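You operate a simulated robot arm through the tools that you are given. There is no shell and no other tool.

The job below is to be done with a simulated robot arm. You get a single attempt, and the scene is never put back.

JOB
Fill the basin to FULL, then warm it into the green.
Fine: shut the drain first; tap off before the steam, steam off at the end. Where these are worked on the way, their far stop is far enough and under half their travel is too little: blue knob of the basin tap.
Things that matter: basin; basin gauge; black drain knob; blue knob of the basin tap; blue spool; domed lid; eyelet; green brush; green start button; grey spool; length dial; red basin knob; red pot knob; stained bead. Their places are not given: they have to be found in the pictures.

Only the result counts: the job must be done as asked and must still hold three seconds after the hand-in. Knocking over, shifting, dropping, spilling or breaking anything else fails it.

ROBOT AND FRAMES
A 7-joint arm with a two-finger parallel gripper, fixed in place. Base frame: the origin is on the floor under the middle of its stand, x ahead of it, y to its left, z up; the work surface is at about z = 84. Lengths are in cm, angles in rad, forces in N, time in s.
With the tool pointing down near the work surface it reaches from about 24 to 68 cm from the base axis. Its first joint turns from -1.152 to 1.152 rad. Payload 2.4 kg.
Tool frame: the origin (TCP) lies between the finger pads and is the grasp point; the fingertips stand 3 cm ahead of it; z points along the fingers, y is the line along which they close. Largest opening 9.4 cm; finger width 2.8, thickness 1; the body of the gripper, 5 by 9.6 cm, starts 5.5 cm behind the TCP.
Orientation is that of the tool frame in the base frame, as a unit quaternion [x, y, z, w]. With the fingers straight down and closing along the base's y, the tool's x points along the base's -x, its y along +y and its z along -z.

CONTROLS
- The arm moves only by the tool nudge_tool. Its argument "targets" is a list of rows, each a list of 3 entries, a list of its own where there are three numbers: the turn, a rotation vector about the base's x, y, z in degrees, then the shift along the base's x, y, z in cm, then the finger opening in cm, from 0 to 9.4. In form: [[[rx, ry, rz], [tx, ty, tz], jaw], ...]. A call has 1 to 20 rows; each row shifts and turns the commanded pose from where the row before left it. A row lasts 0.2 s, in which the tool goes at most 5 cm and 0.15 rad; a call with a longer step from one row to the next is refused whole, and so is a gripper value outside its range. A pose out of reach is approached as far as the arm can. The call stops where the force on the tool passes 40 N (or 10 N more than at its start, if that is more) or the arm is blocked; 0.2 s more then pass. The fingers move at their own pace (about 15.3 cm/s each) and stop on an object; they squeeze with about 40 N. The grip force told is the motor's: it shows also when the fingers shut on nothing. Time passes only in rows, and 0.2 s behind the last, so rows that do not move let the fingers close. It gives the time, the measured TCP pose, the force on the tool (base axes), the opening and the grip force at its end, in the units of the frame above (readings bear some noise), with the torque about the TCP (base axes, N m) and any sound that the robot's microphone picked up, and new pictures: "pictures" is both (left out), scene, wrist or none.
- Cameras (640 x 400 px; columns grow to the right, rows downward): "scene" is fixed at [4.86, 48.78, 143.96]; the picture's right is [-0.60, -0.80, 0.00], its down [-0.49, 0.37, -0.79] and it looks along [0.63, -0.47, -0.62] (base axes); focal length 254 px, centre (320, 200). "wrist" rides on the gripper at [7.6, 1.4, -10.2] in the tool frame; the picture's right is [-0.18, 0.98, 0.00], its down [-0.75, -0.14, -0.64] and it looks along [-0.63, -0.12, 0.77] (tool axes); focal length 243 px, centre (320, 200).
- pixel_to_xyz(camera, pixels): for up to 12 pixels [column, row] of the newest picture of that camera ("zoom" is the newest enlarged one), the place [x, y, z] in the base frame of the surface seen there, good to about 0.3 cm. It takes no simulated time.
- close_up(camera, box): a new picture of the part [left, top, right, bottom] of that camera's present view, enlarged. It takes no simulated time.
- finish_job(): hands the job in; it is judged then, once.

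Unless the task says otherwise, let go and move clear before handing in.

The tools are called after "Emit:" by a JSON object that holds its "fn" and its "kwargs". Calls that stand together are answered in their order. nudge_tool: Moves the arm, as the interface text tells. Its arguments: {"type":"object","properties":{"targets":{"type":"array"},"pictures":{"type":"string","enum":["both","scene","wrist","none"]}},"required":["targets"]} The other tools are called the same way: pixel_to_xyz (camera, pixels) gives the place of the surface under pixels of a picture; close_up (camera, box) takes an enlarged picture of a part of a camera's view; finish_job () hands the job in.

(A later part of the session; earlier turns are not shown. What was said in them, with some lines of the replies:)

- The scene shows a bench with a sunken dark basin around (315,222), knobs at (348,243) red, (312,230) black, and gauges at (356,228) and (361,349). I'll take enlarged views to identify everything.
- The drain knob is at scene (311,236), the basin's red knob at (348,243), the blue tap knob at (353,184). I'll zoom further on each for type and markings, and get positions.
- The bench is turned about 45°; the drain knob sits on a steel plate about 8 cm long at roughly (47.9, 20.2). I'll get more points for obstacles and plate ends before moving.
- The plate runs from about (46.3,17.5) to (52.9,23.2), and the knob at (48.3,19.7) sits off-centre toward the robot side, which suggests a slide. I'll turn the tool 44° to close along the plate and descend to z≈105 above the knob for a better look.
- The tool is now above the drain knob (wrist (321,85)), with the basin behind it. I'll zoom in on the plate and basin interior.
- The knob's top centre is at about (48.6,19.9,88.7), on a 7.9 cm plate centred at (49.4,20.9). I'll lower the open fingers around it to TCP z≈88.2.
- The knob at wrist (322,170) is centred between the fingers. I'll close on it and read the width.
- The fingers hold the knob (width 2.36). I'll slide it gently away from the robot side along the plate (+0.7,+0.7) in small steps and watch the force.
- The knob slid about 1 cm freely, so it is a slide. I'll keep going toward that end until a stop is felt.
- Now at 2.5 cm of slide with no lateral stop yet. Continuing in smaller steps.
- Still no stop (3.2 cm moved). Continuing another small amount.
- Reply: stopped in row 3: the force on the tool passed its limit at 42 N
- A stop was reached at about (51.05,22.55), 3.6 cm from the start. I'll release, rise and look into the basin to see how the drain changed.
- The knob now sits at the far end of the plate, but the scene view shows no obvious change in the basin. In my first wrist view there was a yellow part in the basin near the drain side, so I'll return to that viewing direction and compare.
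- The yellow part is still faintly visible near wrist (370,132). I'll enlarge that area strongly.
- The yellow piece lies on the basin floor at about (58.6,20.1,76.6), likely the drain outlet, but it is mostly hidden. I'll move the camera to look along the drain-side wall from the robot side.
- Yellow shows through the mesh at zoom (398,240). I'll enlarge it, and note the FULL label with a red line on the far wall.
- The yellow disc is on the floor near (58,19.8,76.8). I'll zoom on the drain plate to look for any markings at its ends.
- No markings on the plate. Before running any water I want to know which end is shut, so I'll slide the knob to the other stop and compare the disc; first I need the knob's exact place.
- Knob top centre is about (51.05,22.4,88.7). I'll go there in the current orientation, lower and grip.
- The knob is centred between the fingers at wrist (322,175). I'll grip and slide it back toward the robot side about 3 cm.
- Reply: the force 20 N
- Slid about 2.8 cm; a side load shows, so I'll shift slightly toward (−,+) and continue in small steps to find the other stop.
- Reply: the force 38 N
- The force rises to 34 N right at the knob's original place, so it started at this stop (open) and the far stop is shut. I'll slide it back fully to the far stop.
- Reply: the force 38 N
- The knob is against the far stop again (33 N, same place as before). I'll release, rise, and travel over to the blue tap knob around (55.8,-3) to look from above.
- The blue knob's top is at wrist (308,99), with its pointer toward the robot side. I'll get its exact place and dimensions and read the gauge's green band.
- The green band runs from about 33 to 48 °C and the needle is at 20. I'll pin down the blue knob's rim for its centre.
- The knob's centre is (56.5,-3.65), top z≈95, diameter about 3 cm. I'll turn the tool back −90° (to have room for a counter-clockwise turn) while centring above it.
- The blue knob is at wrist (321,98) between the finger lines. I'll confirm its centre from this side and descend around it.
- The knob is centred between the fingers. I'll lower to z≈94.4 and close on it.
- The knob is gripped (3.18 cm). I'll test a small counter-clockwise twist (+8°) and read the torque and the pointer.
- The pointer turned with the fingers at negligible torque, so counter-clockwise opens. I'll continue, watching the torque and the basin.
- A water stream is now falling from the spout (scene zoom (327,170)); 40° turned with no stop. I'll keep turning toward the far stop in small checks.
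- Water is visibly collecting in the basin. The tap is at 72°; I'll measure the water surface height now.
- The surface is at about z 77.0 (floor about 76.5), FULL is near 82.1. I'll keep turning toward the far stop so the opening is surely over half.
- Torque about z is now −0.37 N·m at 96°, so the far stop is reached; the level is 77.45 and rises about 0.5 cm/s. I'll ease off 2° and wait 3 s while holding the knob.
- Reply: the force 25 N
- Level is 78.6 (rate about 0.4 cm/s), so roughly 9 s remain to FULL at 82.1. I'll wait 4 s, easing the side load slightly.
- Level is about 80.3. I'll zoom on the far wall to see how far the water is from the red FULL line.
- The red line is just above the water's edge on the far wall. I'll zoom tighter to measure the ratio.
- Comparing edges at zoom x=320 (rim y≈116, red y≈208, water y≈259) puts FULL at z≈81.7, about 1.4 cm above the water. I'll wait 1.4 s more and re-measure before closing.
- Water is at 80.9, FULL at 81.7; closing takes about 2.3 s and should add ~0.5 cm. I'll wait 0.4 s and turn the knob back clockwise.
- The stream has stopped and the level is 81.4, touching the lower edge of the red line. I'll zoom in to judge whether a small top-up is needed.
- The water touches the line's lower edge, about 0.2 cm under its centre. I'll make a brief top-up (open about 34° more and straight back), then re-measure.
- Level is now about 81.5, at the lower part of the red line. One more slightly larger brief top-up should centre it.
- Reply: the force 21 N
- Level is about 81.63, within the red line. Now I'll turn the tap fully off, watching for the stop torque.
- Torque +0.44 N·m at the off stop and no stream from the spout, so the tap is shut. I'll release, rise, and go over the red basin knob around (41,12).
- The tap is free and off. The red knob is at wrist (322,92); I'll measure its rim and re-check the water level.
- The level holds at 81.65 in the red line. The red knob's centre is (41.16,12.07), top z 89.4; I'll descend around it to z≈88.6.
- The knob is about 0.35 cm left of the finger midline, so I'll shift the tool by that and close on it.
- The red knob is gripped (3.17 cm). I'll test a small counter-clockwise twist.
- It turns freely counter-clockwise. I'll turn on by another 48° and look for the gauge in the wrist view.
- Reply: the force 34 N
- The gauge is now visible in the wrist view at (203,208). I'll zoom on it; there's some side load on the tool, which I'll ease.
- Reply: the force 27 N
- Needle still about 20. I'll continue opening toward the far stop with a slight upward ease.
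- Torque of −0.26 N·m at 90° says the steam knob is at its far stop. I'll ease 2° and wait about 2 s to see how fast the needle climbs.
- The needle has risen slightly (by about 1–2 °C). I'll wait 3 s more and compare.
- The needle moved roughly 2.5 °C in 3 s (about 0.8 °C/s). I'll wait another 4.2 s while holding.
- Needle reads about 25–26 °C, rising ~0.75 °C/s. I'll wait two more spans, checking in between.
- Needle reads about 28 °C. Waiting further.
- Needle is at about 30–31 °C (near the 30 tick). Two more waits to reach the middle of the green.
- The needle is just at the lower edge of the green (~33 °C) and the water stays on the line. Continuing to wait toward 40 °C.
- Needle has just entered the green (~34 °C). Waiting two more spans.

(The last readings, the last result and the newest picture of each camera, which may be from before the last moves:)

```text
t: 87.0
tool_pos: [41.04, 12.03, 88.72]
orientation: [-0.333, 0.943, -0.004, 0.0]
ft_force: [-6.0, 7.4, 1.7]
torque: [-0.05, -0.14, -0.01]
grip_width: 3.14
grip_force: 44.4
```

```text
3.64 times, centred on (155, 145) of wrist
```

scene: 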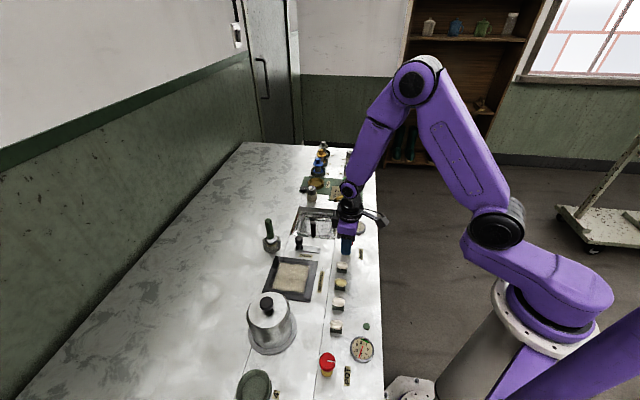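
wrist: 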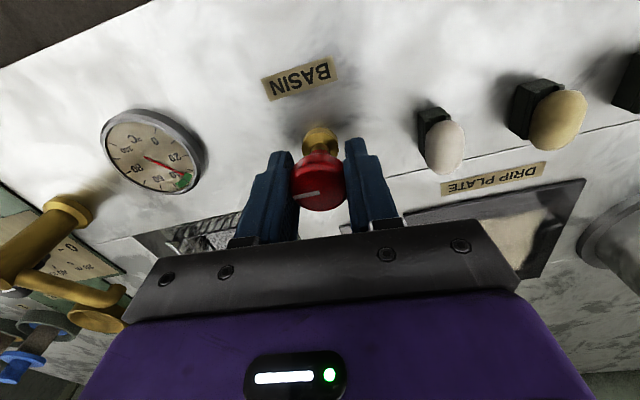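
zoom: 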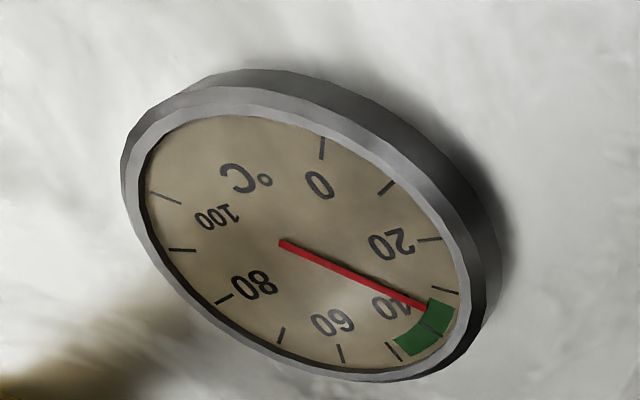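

Needle is near 36–37 °C. One more 4 s wait, then I'll shut the steam.

Emit:
{"fn": "nudge_tool", "kwargs": {"targets": [[[0, 0, 0], [0, 0, 0], 2], [[0, 0, 0], [0, 0, 0], 2], [[0, 0, 0], [0, 0, 0], 2], [[0, 0, 0], [0, 0, 0], 2], [[0, 0, 0], [0, 0, 0], 2], [[0, 0, 0], [0, 0, 0], 2], [[0, 0, 0], [0, 0, 0], 2], [[0, 0, 0], [0, 0, 0], 2], [[0, 0, 0], [0, 0, 0], 2], [[0, 0, 0], [0, 0, 0], 2], [[0, 0, 0], [0, 0, 0], 2], [[0, 0, 0], [0, 0, 0], 2], [[0, 0, 0], [0, 0, 0], 2], [[0, 0, 0], [0, 0, 0], 2], [[0, 0, 0], [0, 0, 0], 2], [[0, 0, 0], [0, 0, 0], 2], [[0, 0, 0], [0, 0, 0], 2], [[0, 0, 0], [0, 0, 0], 2], [[0, 0, 0], [0, 0, 0], 2], [[0, 0, 0], [0, 0, 0], 2]], "pictures": "wrist"}}

Emit:
{"fn": "close_up", "kwargs": {"camera": "wrist", "box": [130, 130, 210, 200]}}

```text
t: 91.2
tool_pos: [41.17, 12.01, 88.68]
orientation: [-0.332, 0.943, -0.005, -0.001]
ft_force: [-5.9, 7.3, 1.6]
torque: [-0.02, -0.1, -0.03]
grip_width: 3.15
grip_force: 45.2
```

wrist: 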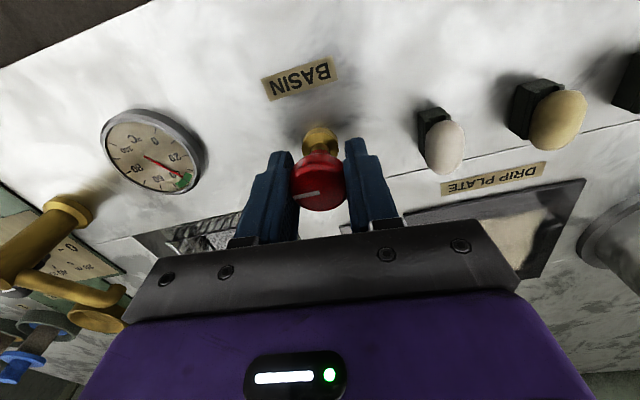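

```text
5.71 times, centred on (170, 165) of wrist
```

zoom: 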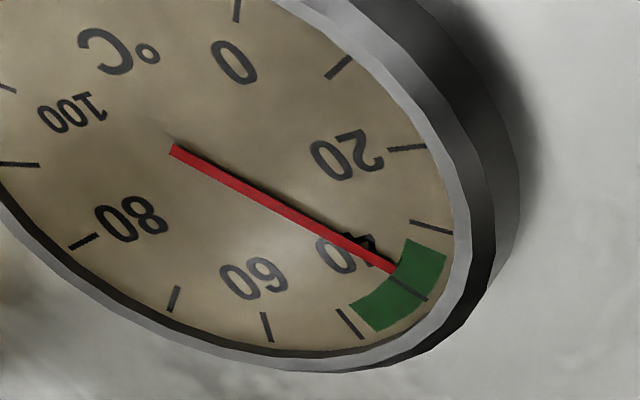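

The needle is just short of the 40 tick, in the middle of the green. I'll turn the steam off clockwise now.

Emit:
{"fn": "nudge_tool", "kwargs": {"targets": [[[0, 0, -8.4], [0, 0, 0], 2], [[0, 0, -8.4], [0, 0, 0], 2], [[0, 0, -8.4], [0, 0, 0], 2], [[0, 0, -8.4], [0, 0, 0], 2], [[0, 0, -8.4], [0, 0, 0], 2], [[0, 0, -8.4], [0, 0, 0], 2], [[0, 0, -8.4], [0, 0, 0], 2], [[0, 0, -8.4], [0, 0, 0], 2], [[0, 0, -8.4], [0, 0, 0], 2], [[0, 0, -7], [0, 0, 0], 2], [[0, 0, -3], [0, 0, 0], 2]], "pictures": "both"}}

Emit:
{"fn": "close_up", "kwargs": {"camera": "wrist", "box": [240, 80, 410, 250]}}

```text
t: 93.6
tool_pos: [41.15, 11.96, 88.6]
orientation: [0.398, 0.917, -0.004, -0.004]
ft_force: [-1.8, -22.1, -2.0]
torque: [-0.75, -0.51, 0.0]
grip_width: 3.15
grip_force: 45.2
```

scene: 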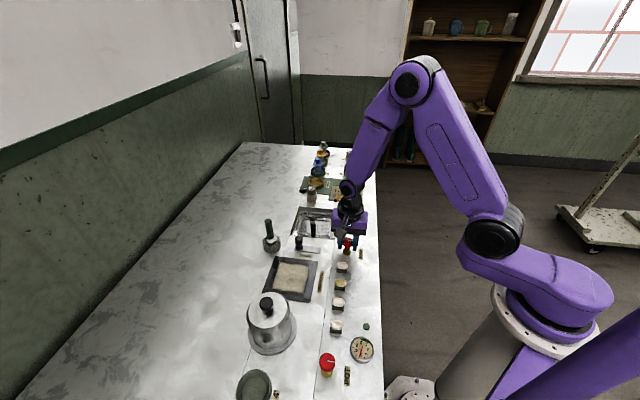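
wrist: 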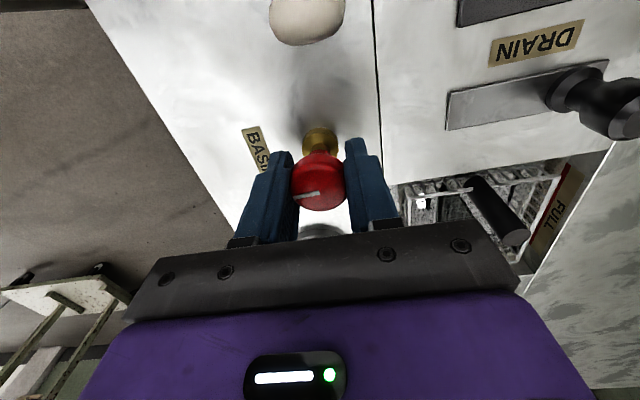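

```text
2.35 times, centred on (325, 165) of wrist
```

zoom: 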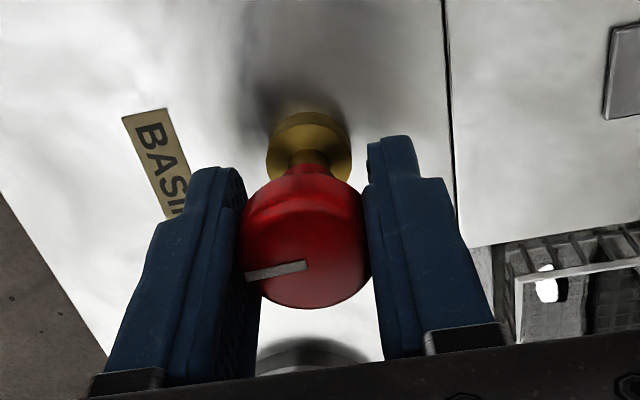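

Nearly back at the off position (yaw −47°, started at −49°), with no stop torque yet. I'll continue gently into the stop and ease the side load.

Emit:
{"fn": "nudge_tool", "kwargs": {"targets": [[[0, 0, -3], [0, -0.1, 0], 2], [[0, 0, -2], [0, 0, 0], 2], [[0, 0, -2], [0, 0, 0], 2], [[0, 0, 0], [0, 0, 0], 2]], "pictures": "wrist"}}

Emit:
{"fn": "close_up", "kwargs": {"camera": "wrist", "box": [240, 80, 410, 250]}}

```text
t: 94.6
tool_pos: [41.19, 12.04, 88.57]
orientation: [0.451, 0.892, -0.004, -0.004]
ft_force: [-5.8, -15.0, -0.7]
torque: [-0.35, -0.07, 0.35]
grip_width: 3.16
grip_force: 45.1
```

wrist: 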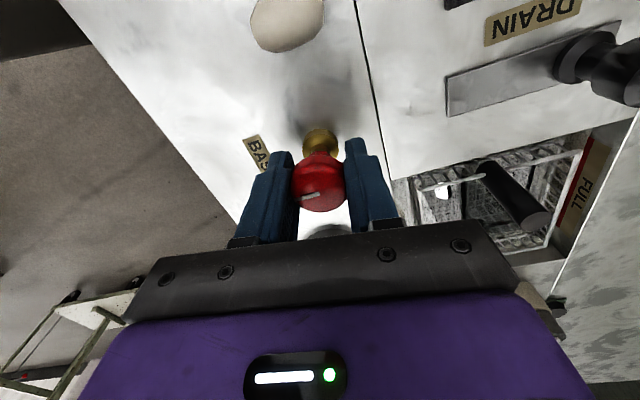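

```text
2.35 times, centred on (325, 165) of wrist
```

zoom: 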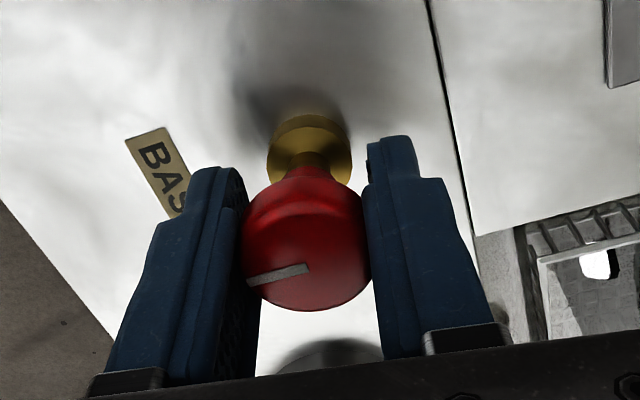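

Stop torque of +0.35 N·m at the off position: the steam is off. I'll release, rise clear and check the gauge, level and knobs.

Emit:
{"fn": "nudge_tool", "kwargs": {"targets": [[[0, 0, 0], [0, 0, 0], 5.5], [[0, 0, 0], [0, 0, 0], 5.5], [[0, 0, 0], [0, 0, 3], 5.5], [[0, 0, 0], [0, 0, 4], 5.5], [[0, 0, 0], [0, 0, 4.5], 5.5], [[0, 0, 0], [0, 0, 4.5], 5.5], [[0, 0, 0], [-2, -2, 3], 5.5], [[0, 0, 0], [-2, -2, 3], 5.5], [[0, 0, 0], [0, 0, 0], 5.5]]}}

Emit:
{"fn": "close_up", "kwargs": {"camera": "scene", "box": [284, 170, 384, 260]}}

Emit:
{"fn": "close_up", "kwargs": {"camera": "scene", "box": [340, 215, 372, 240]}}

Emit:
{"fn": "close_up", "kwargs": {"camera": "scene", "box": [292, 214, 300, 230]}}

Emit:
{"fn": "pixel_to_xyz", "kwargs": {"camera": "scene", "pixels": [[322, 226], [305, 227], [318, 230], [326, 229], [298, 224], [322, 224], [308, 228], [320, 228]]}}

```text
t: 96.6
tool_pos: [36.96, 7.85, 110.65]
orientation: [0.452, 0.892, -0.004, -0.004]
ft_force: [0.4, -0.1, -0.7]
torque: [0.03, 0.02, -0.05]
grip_width: 5.5
grip_force: 0.0
```

scene: 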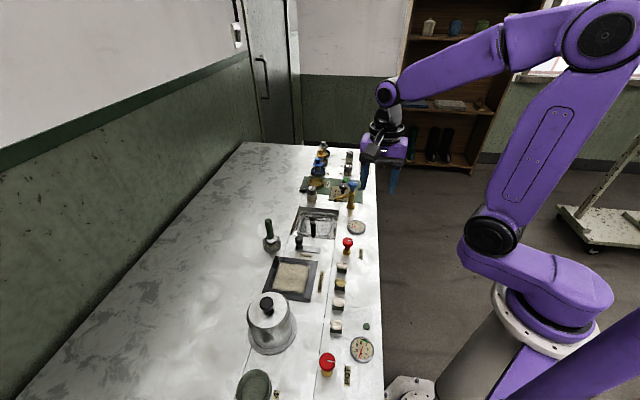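
wrist: 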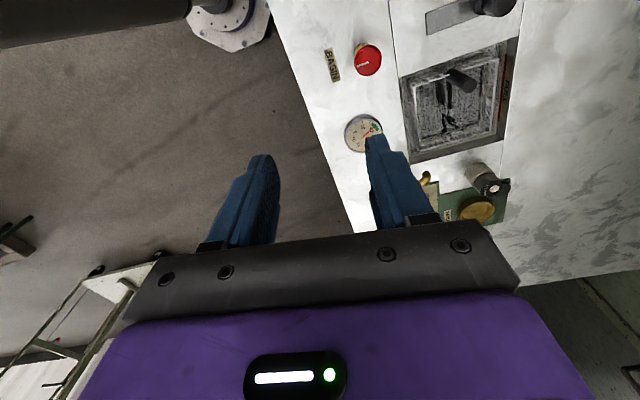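

```text
4.44 times, centred on (334, 215) of scene
```

zoom: 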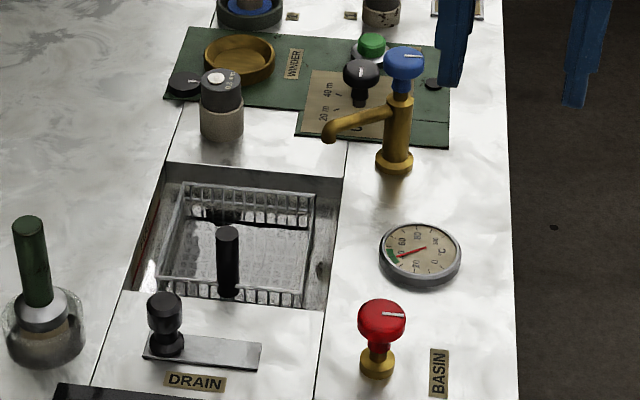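

```text
16.00 times, centred on (356, 228) of scene
```

zoom: 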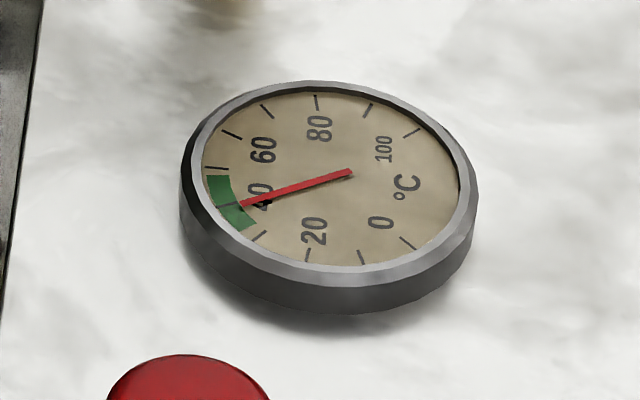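

```text
16.00 times, centred on (296, 222) of scene
```

zoom: 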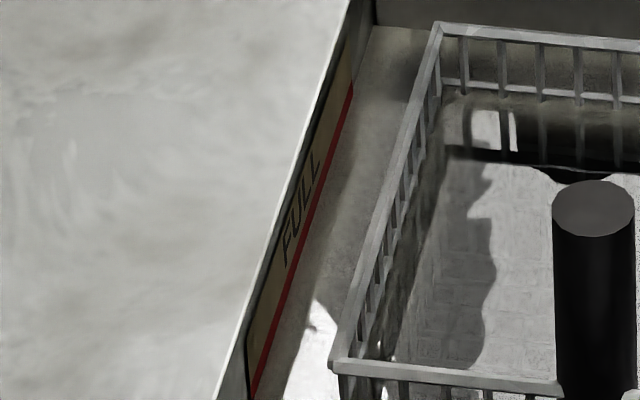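

```text
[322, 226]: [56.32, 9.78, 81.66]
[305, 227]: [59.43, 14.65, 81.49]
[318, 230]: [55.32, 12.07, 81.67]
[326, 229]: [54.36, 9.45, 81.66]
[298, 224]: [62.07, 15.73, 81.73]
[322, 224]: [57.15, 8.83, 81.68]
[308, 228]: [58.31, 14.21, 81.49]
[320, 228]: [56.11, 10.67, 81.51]
```

The needle sits on the 40 tick in the green, the water is at the red FULL line, and both knobs' pointers are back at their off direction. I'll wait 4 s clear of everything to verify nothing drifts.

Emit:
{"fn": "nudge_tool", "kwargs": {"targets": [[[0, 0, 0], [0, 0, 0], 5.5], [[0, 0, 0], [0, 0, 0], 5.5], [[0, 0, 0], [0, 0, 0], 5.5], [[0, 0, 0], [0, 0, 0], 5.5], [[0, 0, 0], [0, 0, 0], 5.5], [[0, 0, 0], [0, 0, 0], 5.5], [[0, 0, 0], [0, 0, 0], 5.5], [[0, 0, 0], [0, 0, 0], 5.5], [[0, 0, 0], [0, 0, 0], 5.5], [[0, 0, 0], [0, 0, 0], 5.5], [[0, 0, 0], [0, 0, 0], 5.5], [[0, 0, 0], [0, 0, 0], 5.5], [[0, 0, 0], [0, 0, 0], 5.5], [[0, 0, 0], [0, 0, 0], 5.5], [[0, 0, 0], [0, 0, 0], 5.5], [[0, 0, 0], [0, 0, 0], 5.5], [[0, 0, 0], [0, 0, 0], 5.5], [[0, 0, 0], [0, 0, 0], 5.5]]}}

Emit:
{"fn": "close_up", "kwargs": {"camera": "scene", "box": [340, 215, 372, 240]}}

Emit:
{"fn": "close_up", "kwargs": {"camera": "scene", "box": [335, 175, 385, 265]}}

Emit:
{"fn": "pixel_to_xyz", "kwargs": {"camera": "scene", "pixels": [[322, 226], [305, 227], [318, 230], [326, 229], [298, 224], [322, 224], [308, 228], [320, 228]]}}

Emit:
{"fn": "close_up", "kwargs": {"camera": "wrist", "box": [390, 20, 530, 170]}}

```text
t: 100.4
tool_pos: [37.07, 7.91, 110.61]
orientation: [0.452, 0.892, -0.003, -0.004]
ft_force: [0.4, 0.6, 0.1]
torque: [0.01, -0.02, -0.02]
grip_width: 5.49
grip_force: 0.0
```

scene: 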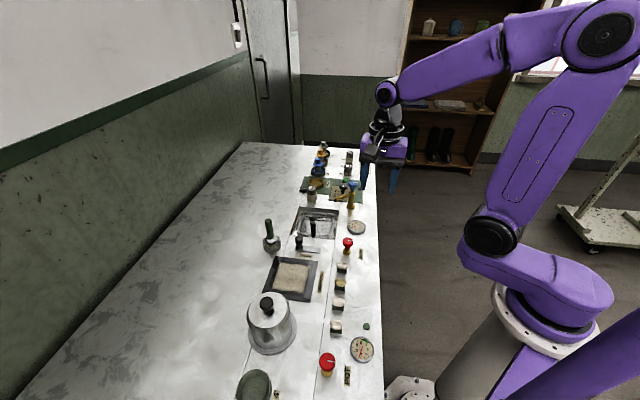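
wrist: 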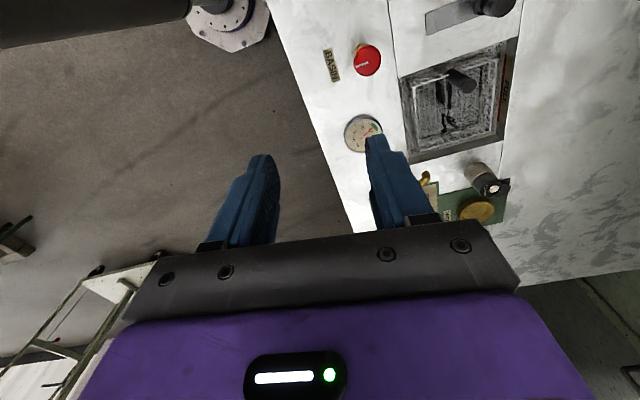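

```text
16.00 times, centred on (356, 228) of scene
```

zoom: 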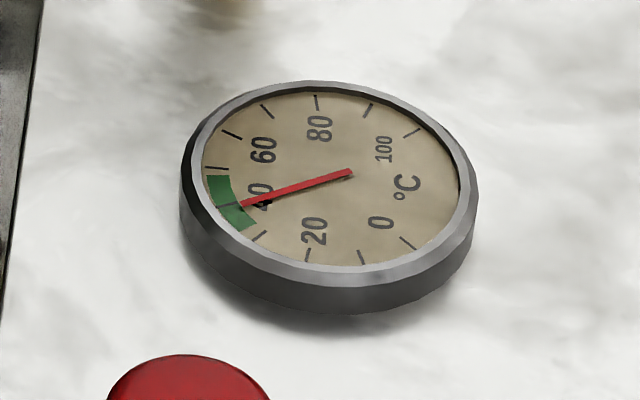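

```text
4.44 times, centred on (360, 220) of scene
```

zoom: 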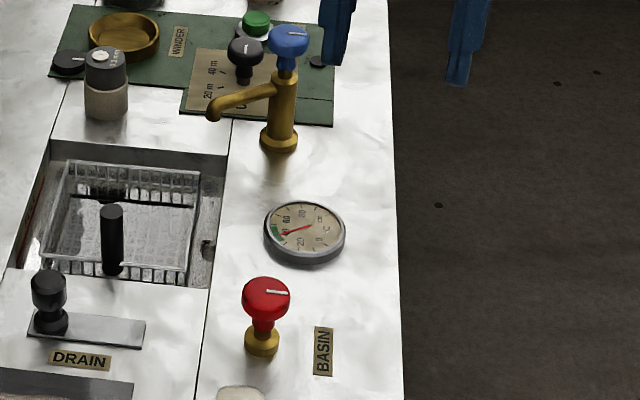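

```text
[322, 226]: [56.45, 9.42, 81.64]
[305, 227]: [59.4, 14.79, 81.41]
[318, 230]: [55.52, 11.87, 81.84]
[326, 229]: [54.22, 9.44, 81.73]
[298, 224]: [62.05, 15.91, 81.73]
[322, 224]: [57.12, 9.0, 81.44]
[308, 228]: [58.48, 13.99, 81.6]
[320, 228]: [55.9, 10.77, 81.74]
```

```text
2.67 times, centred on (460, 95) of wrist
```

zoom: 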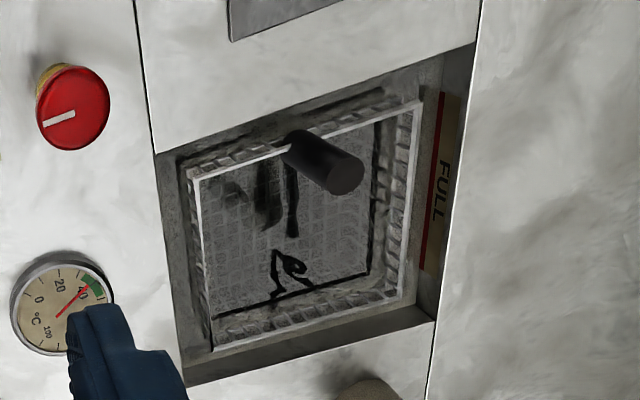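

After 4 s the needle still sits on the 40 tick inside the green, and the level holds at z≈81.65 on the FULL line. The drain is at its shut stop, both pointers are at off, and the arm is clear, so I'm handing in.

Emit:
{"fn": "finish_job", "kwargs": {}}

```text
The job is handed in.
```

The basin is filled to FULL and warmed into the green, and I handed the job in. I don't have the judge's result.

- **Drain:** I slid the black knob to its far stop before opening the tap. It had started against the other stop, which I took to be open. The plate has no markings, but the level held steady once the tap was off.
- **Tap:** I opened the blue knob to its far stop, filled, and topped up twice briefly. It was back at its off stop before I touched the steam.
- **Level:** The water stands on the red FULL line, at about z = 81.65.
- **Steam:** I opened the red basin knob until the gauge neared 40 °C, then turned it back to its off stop. The green runs from about 33 to 48 °C.
- **Final check:** With the arm clear, I waited about 4 s. The needle stayed at 40 °C and the level did not move.

I moved the drain knob out to its far stop, back and out again, to find which end was shut. That was before any water ran. Nothing was knocked, shifted or spilled that I could see.
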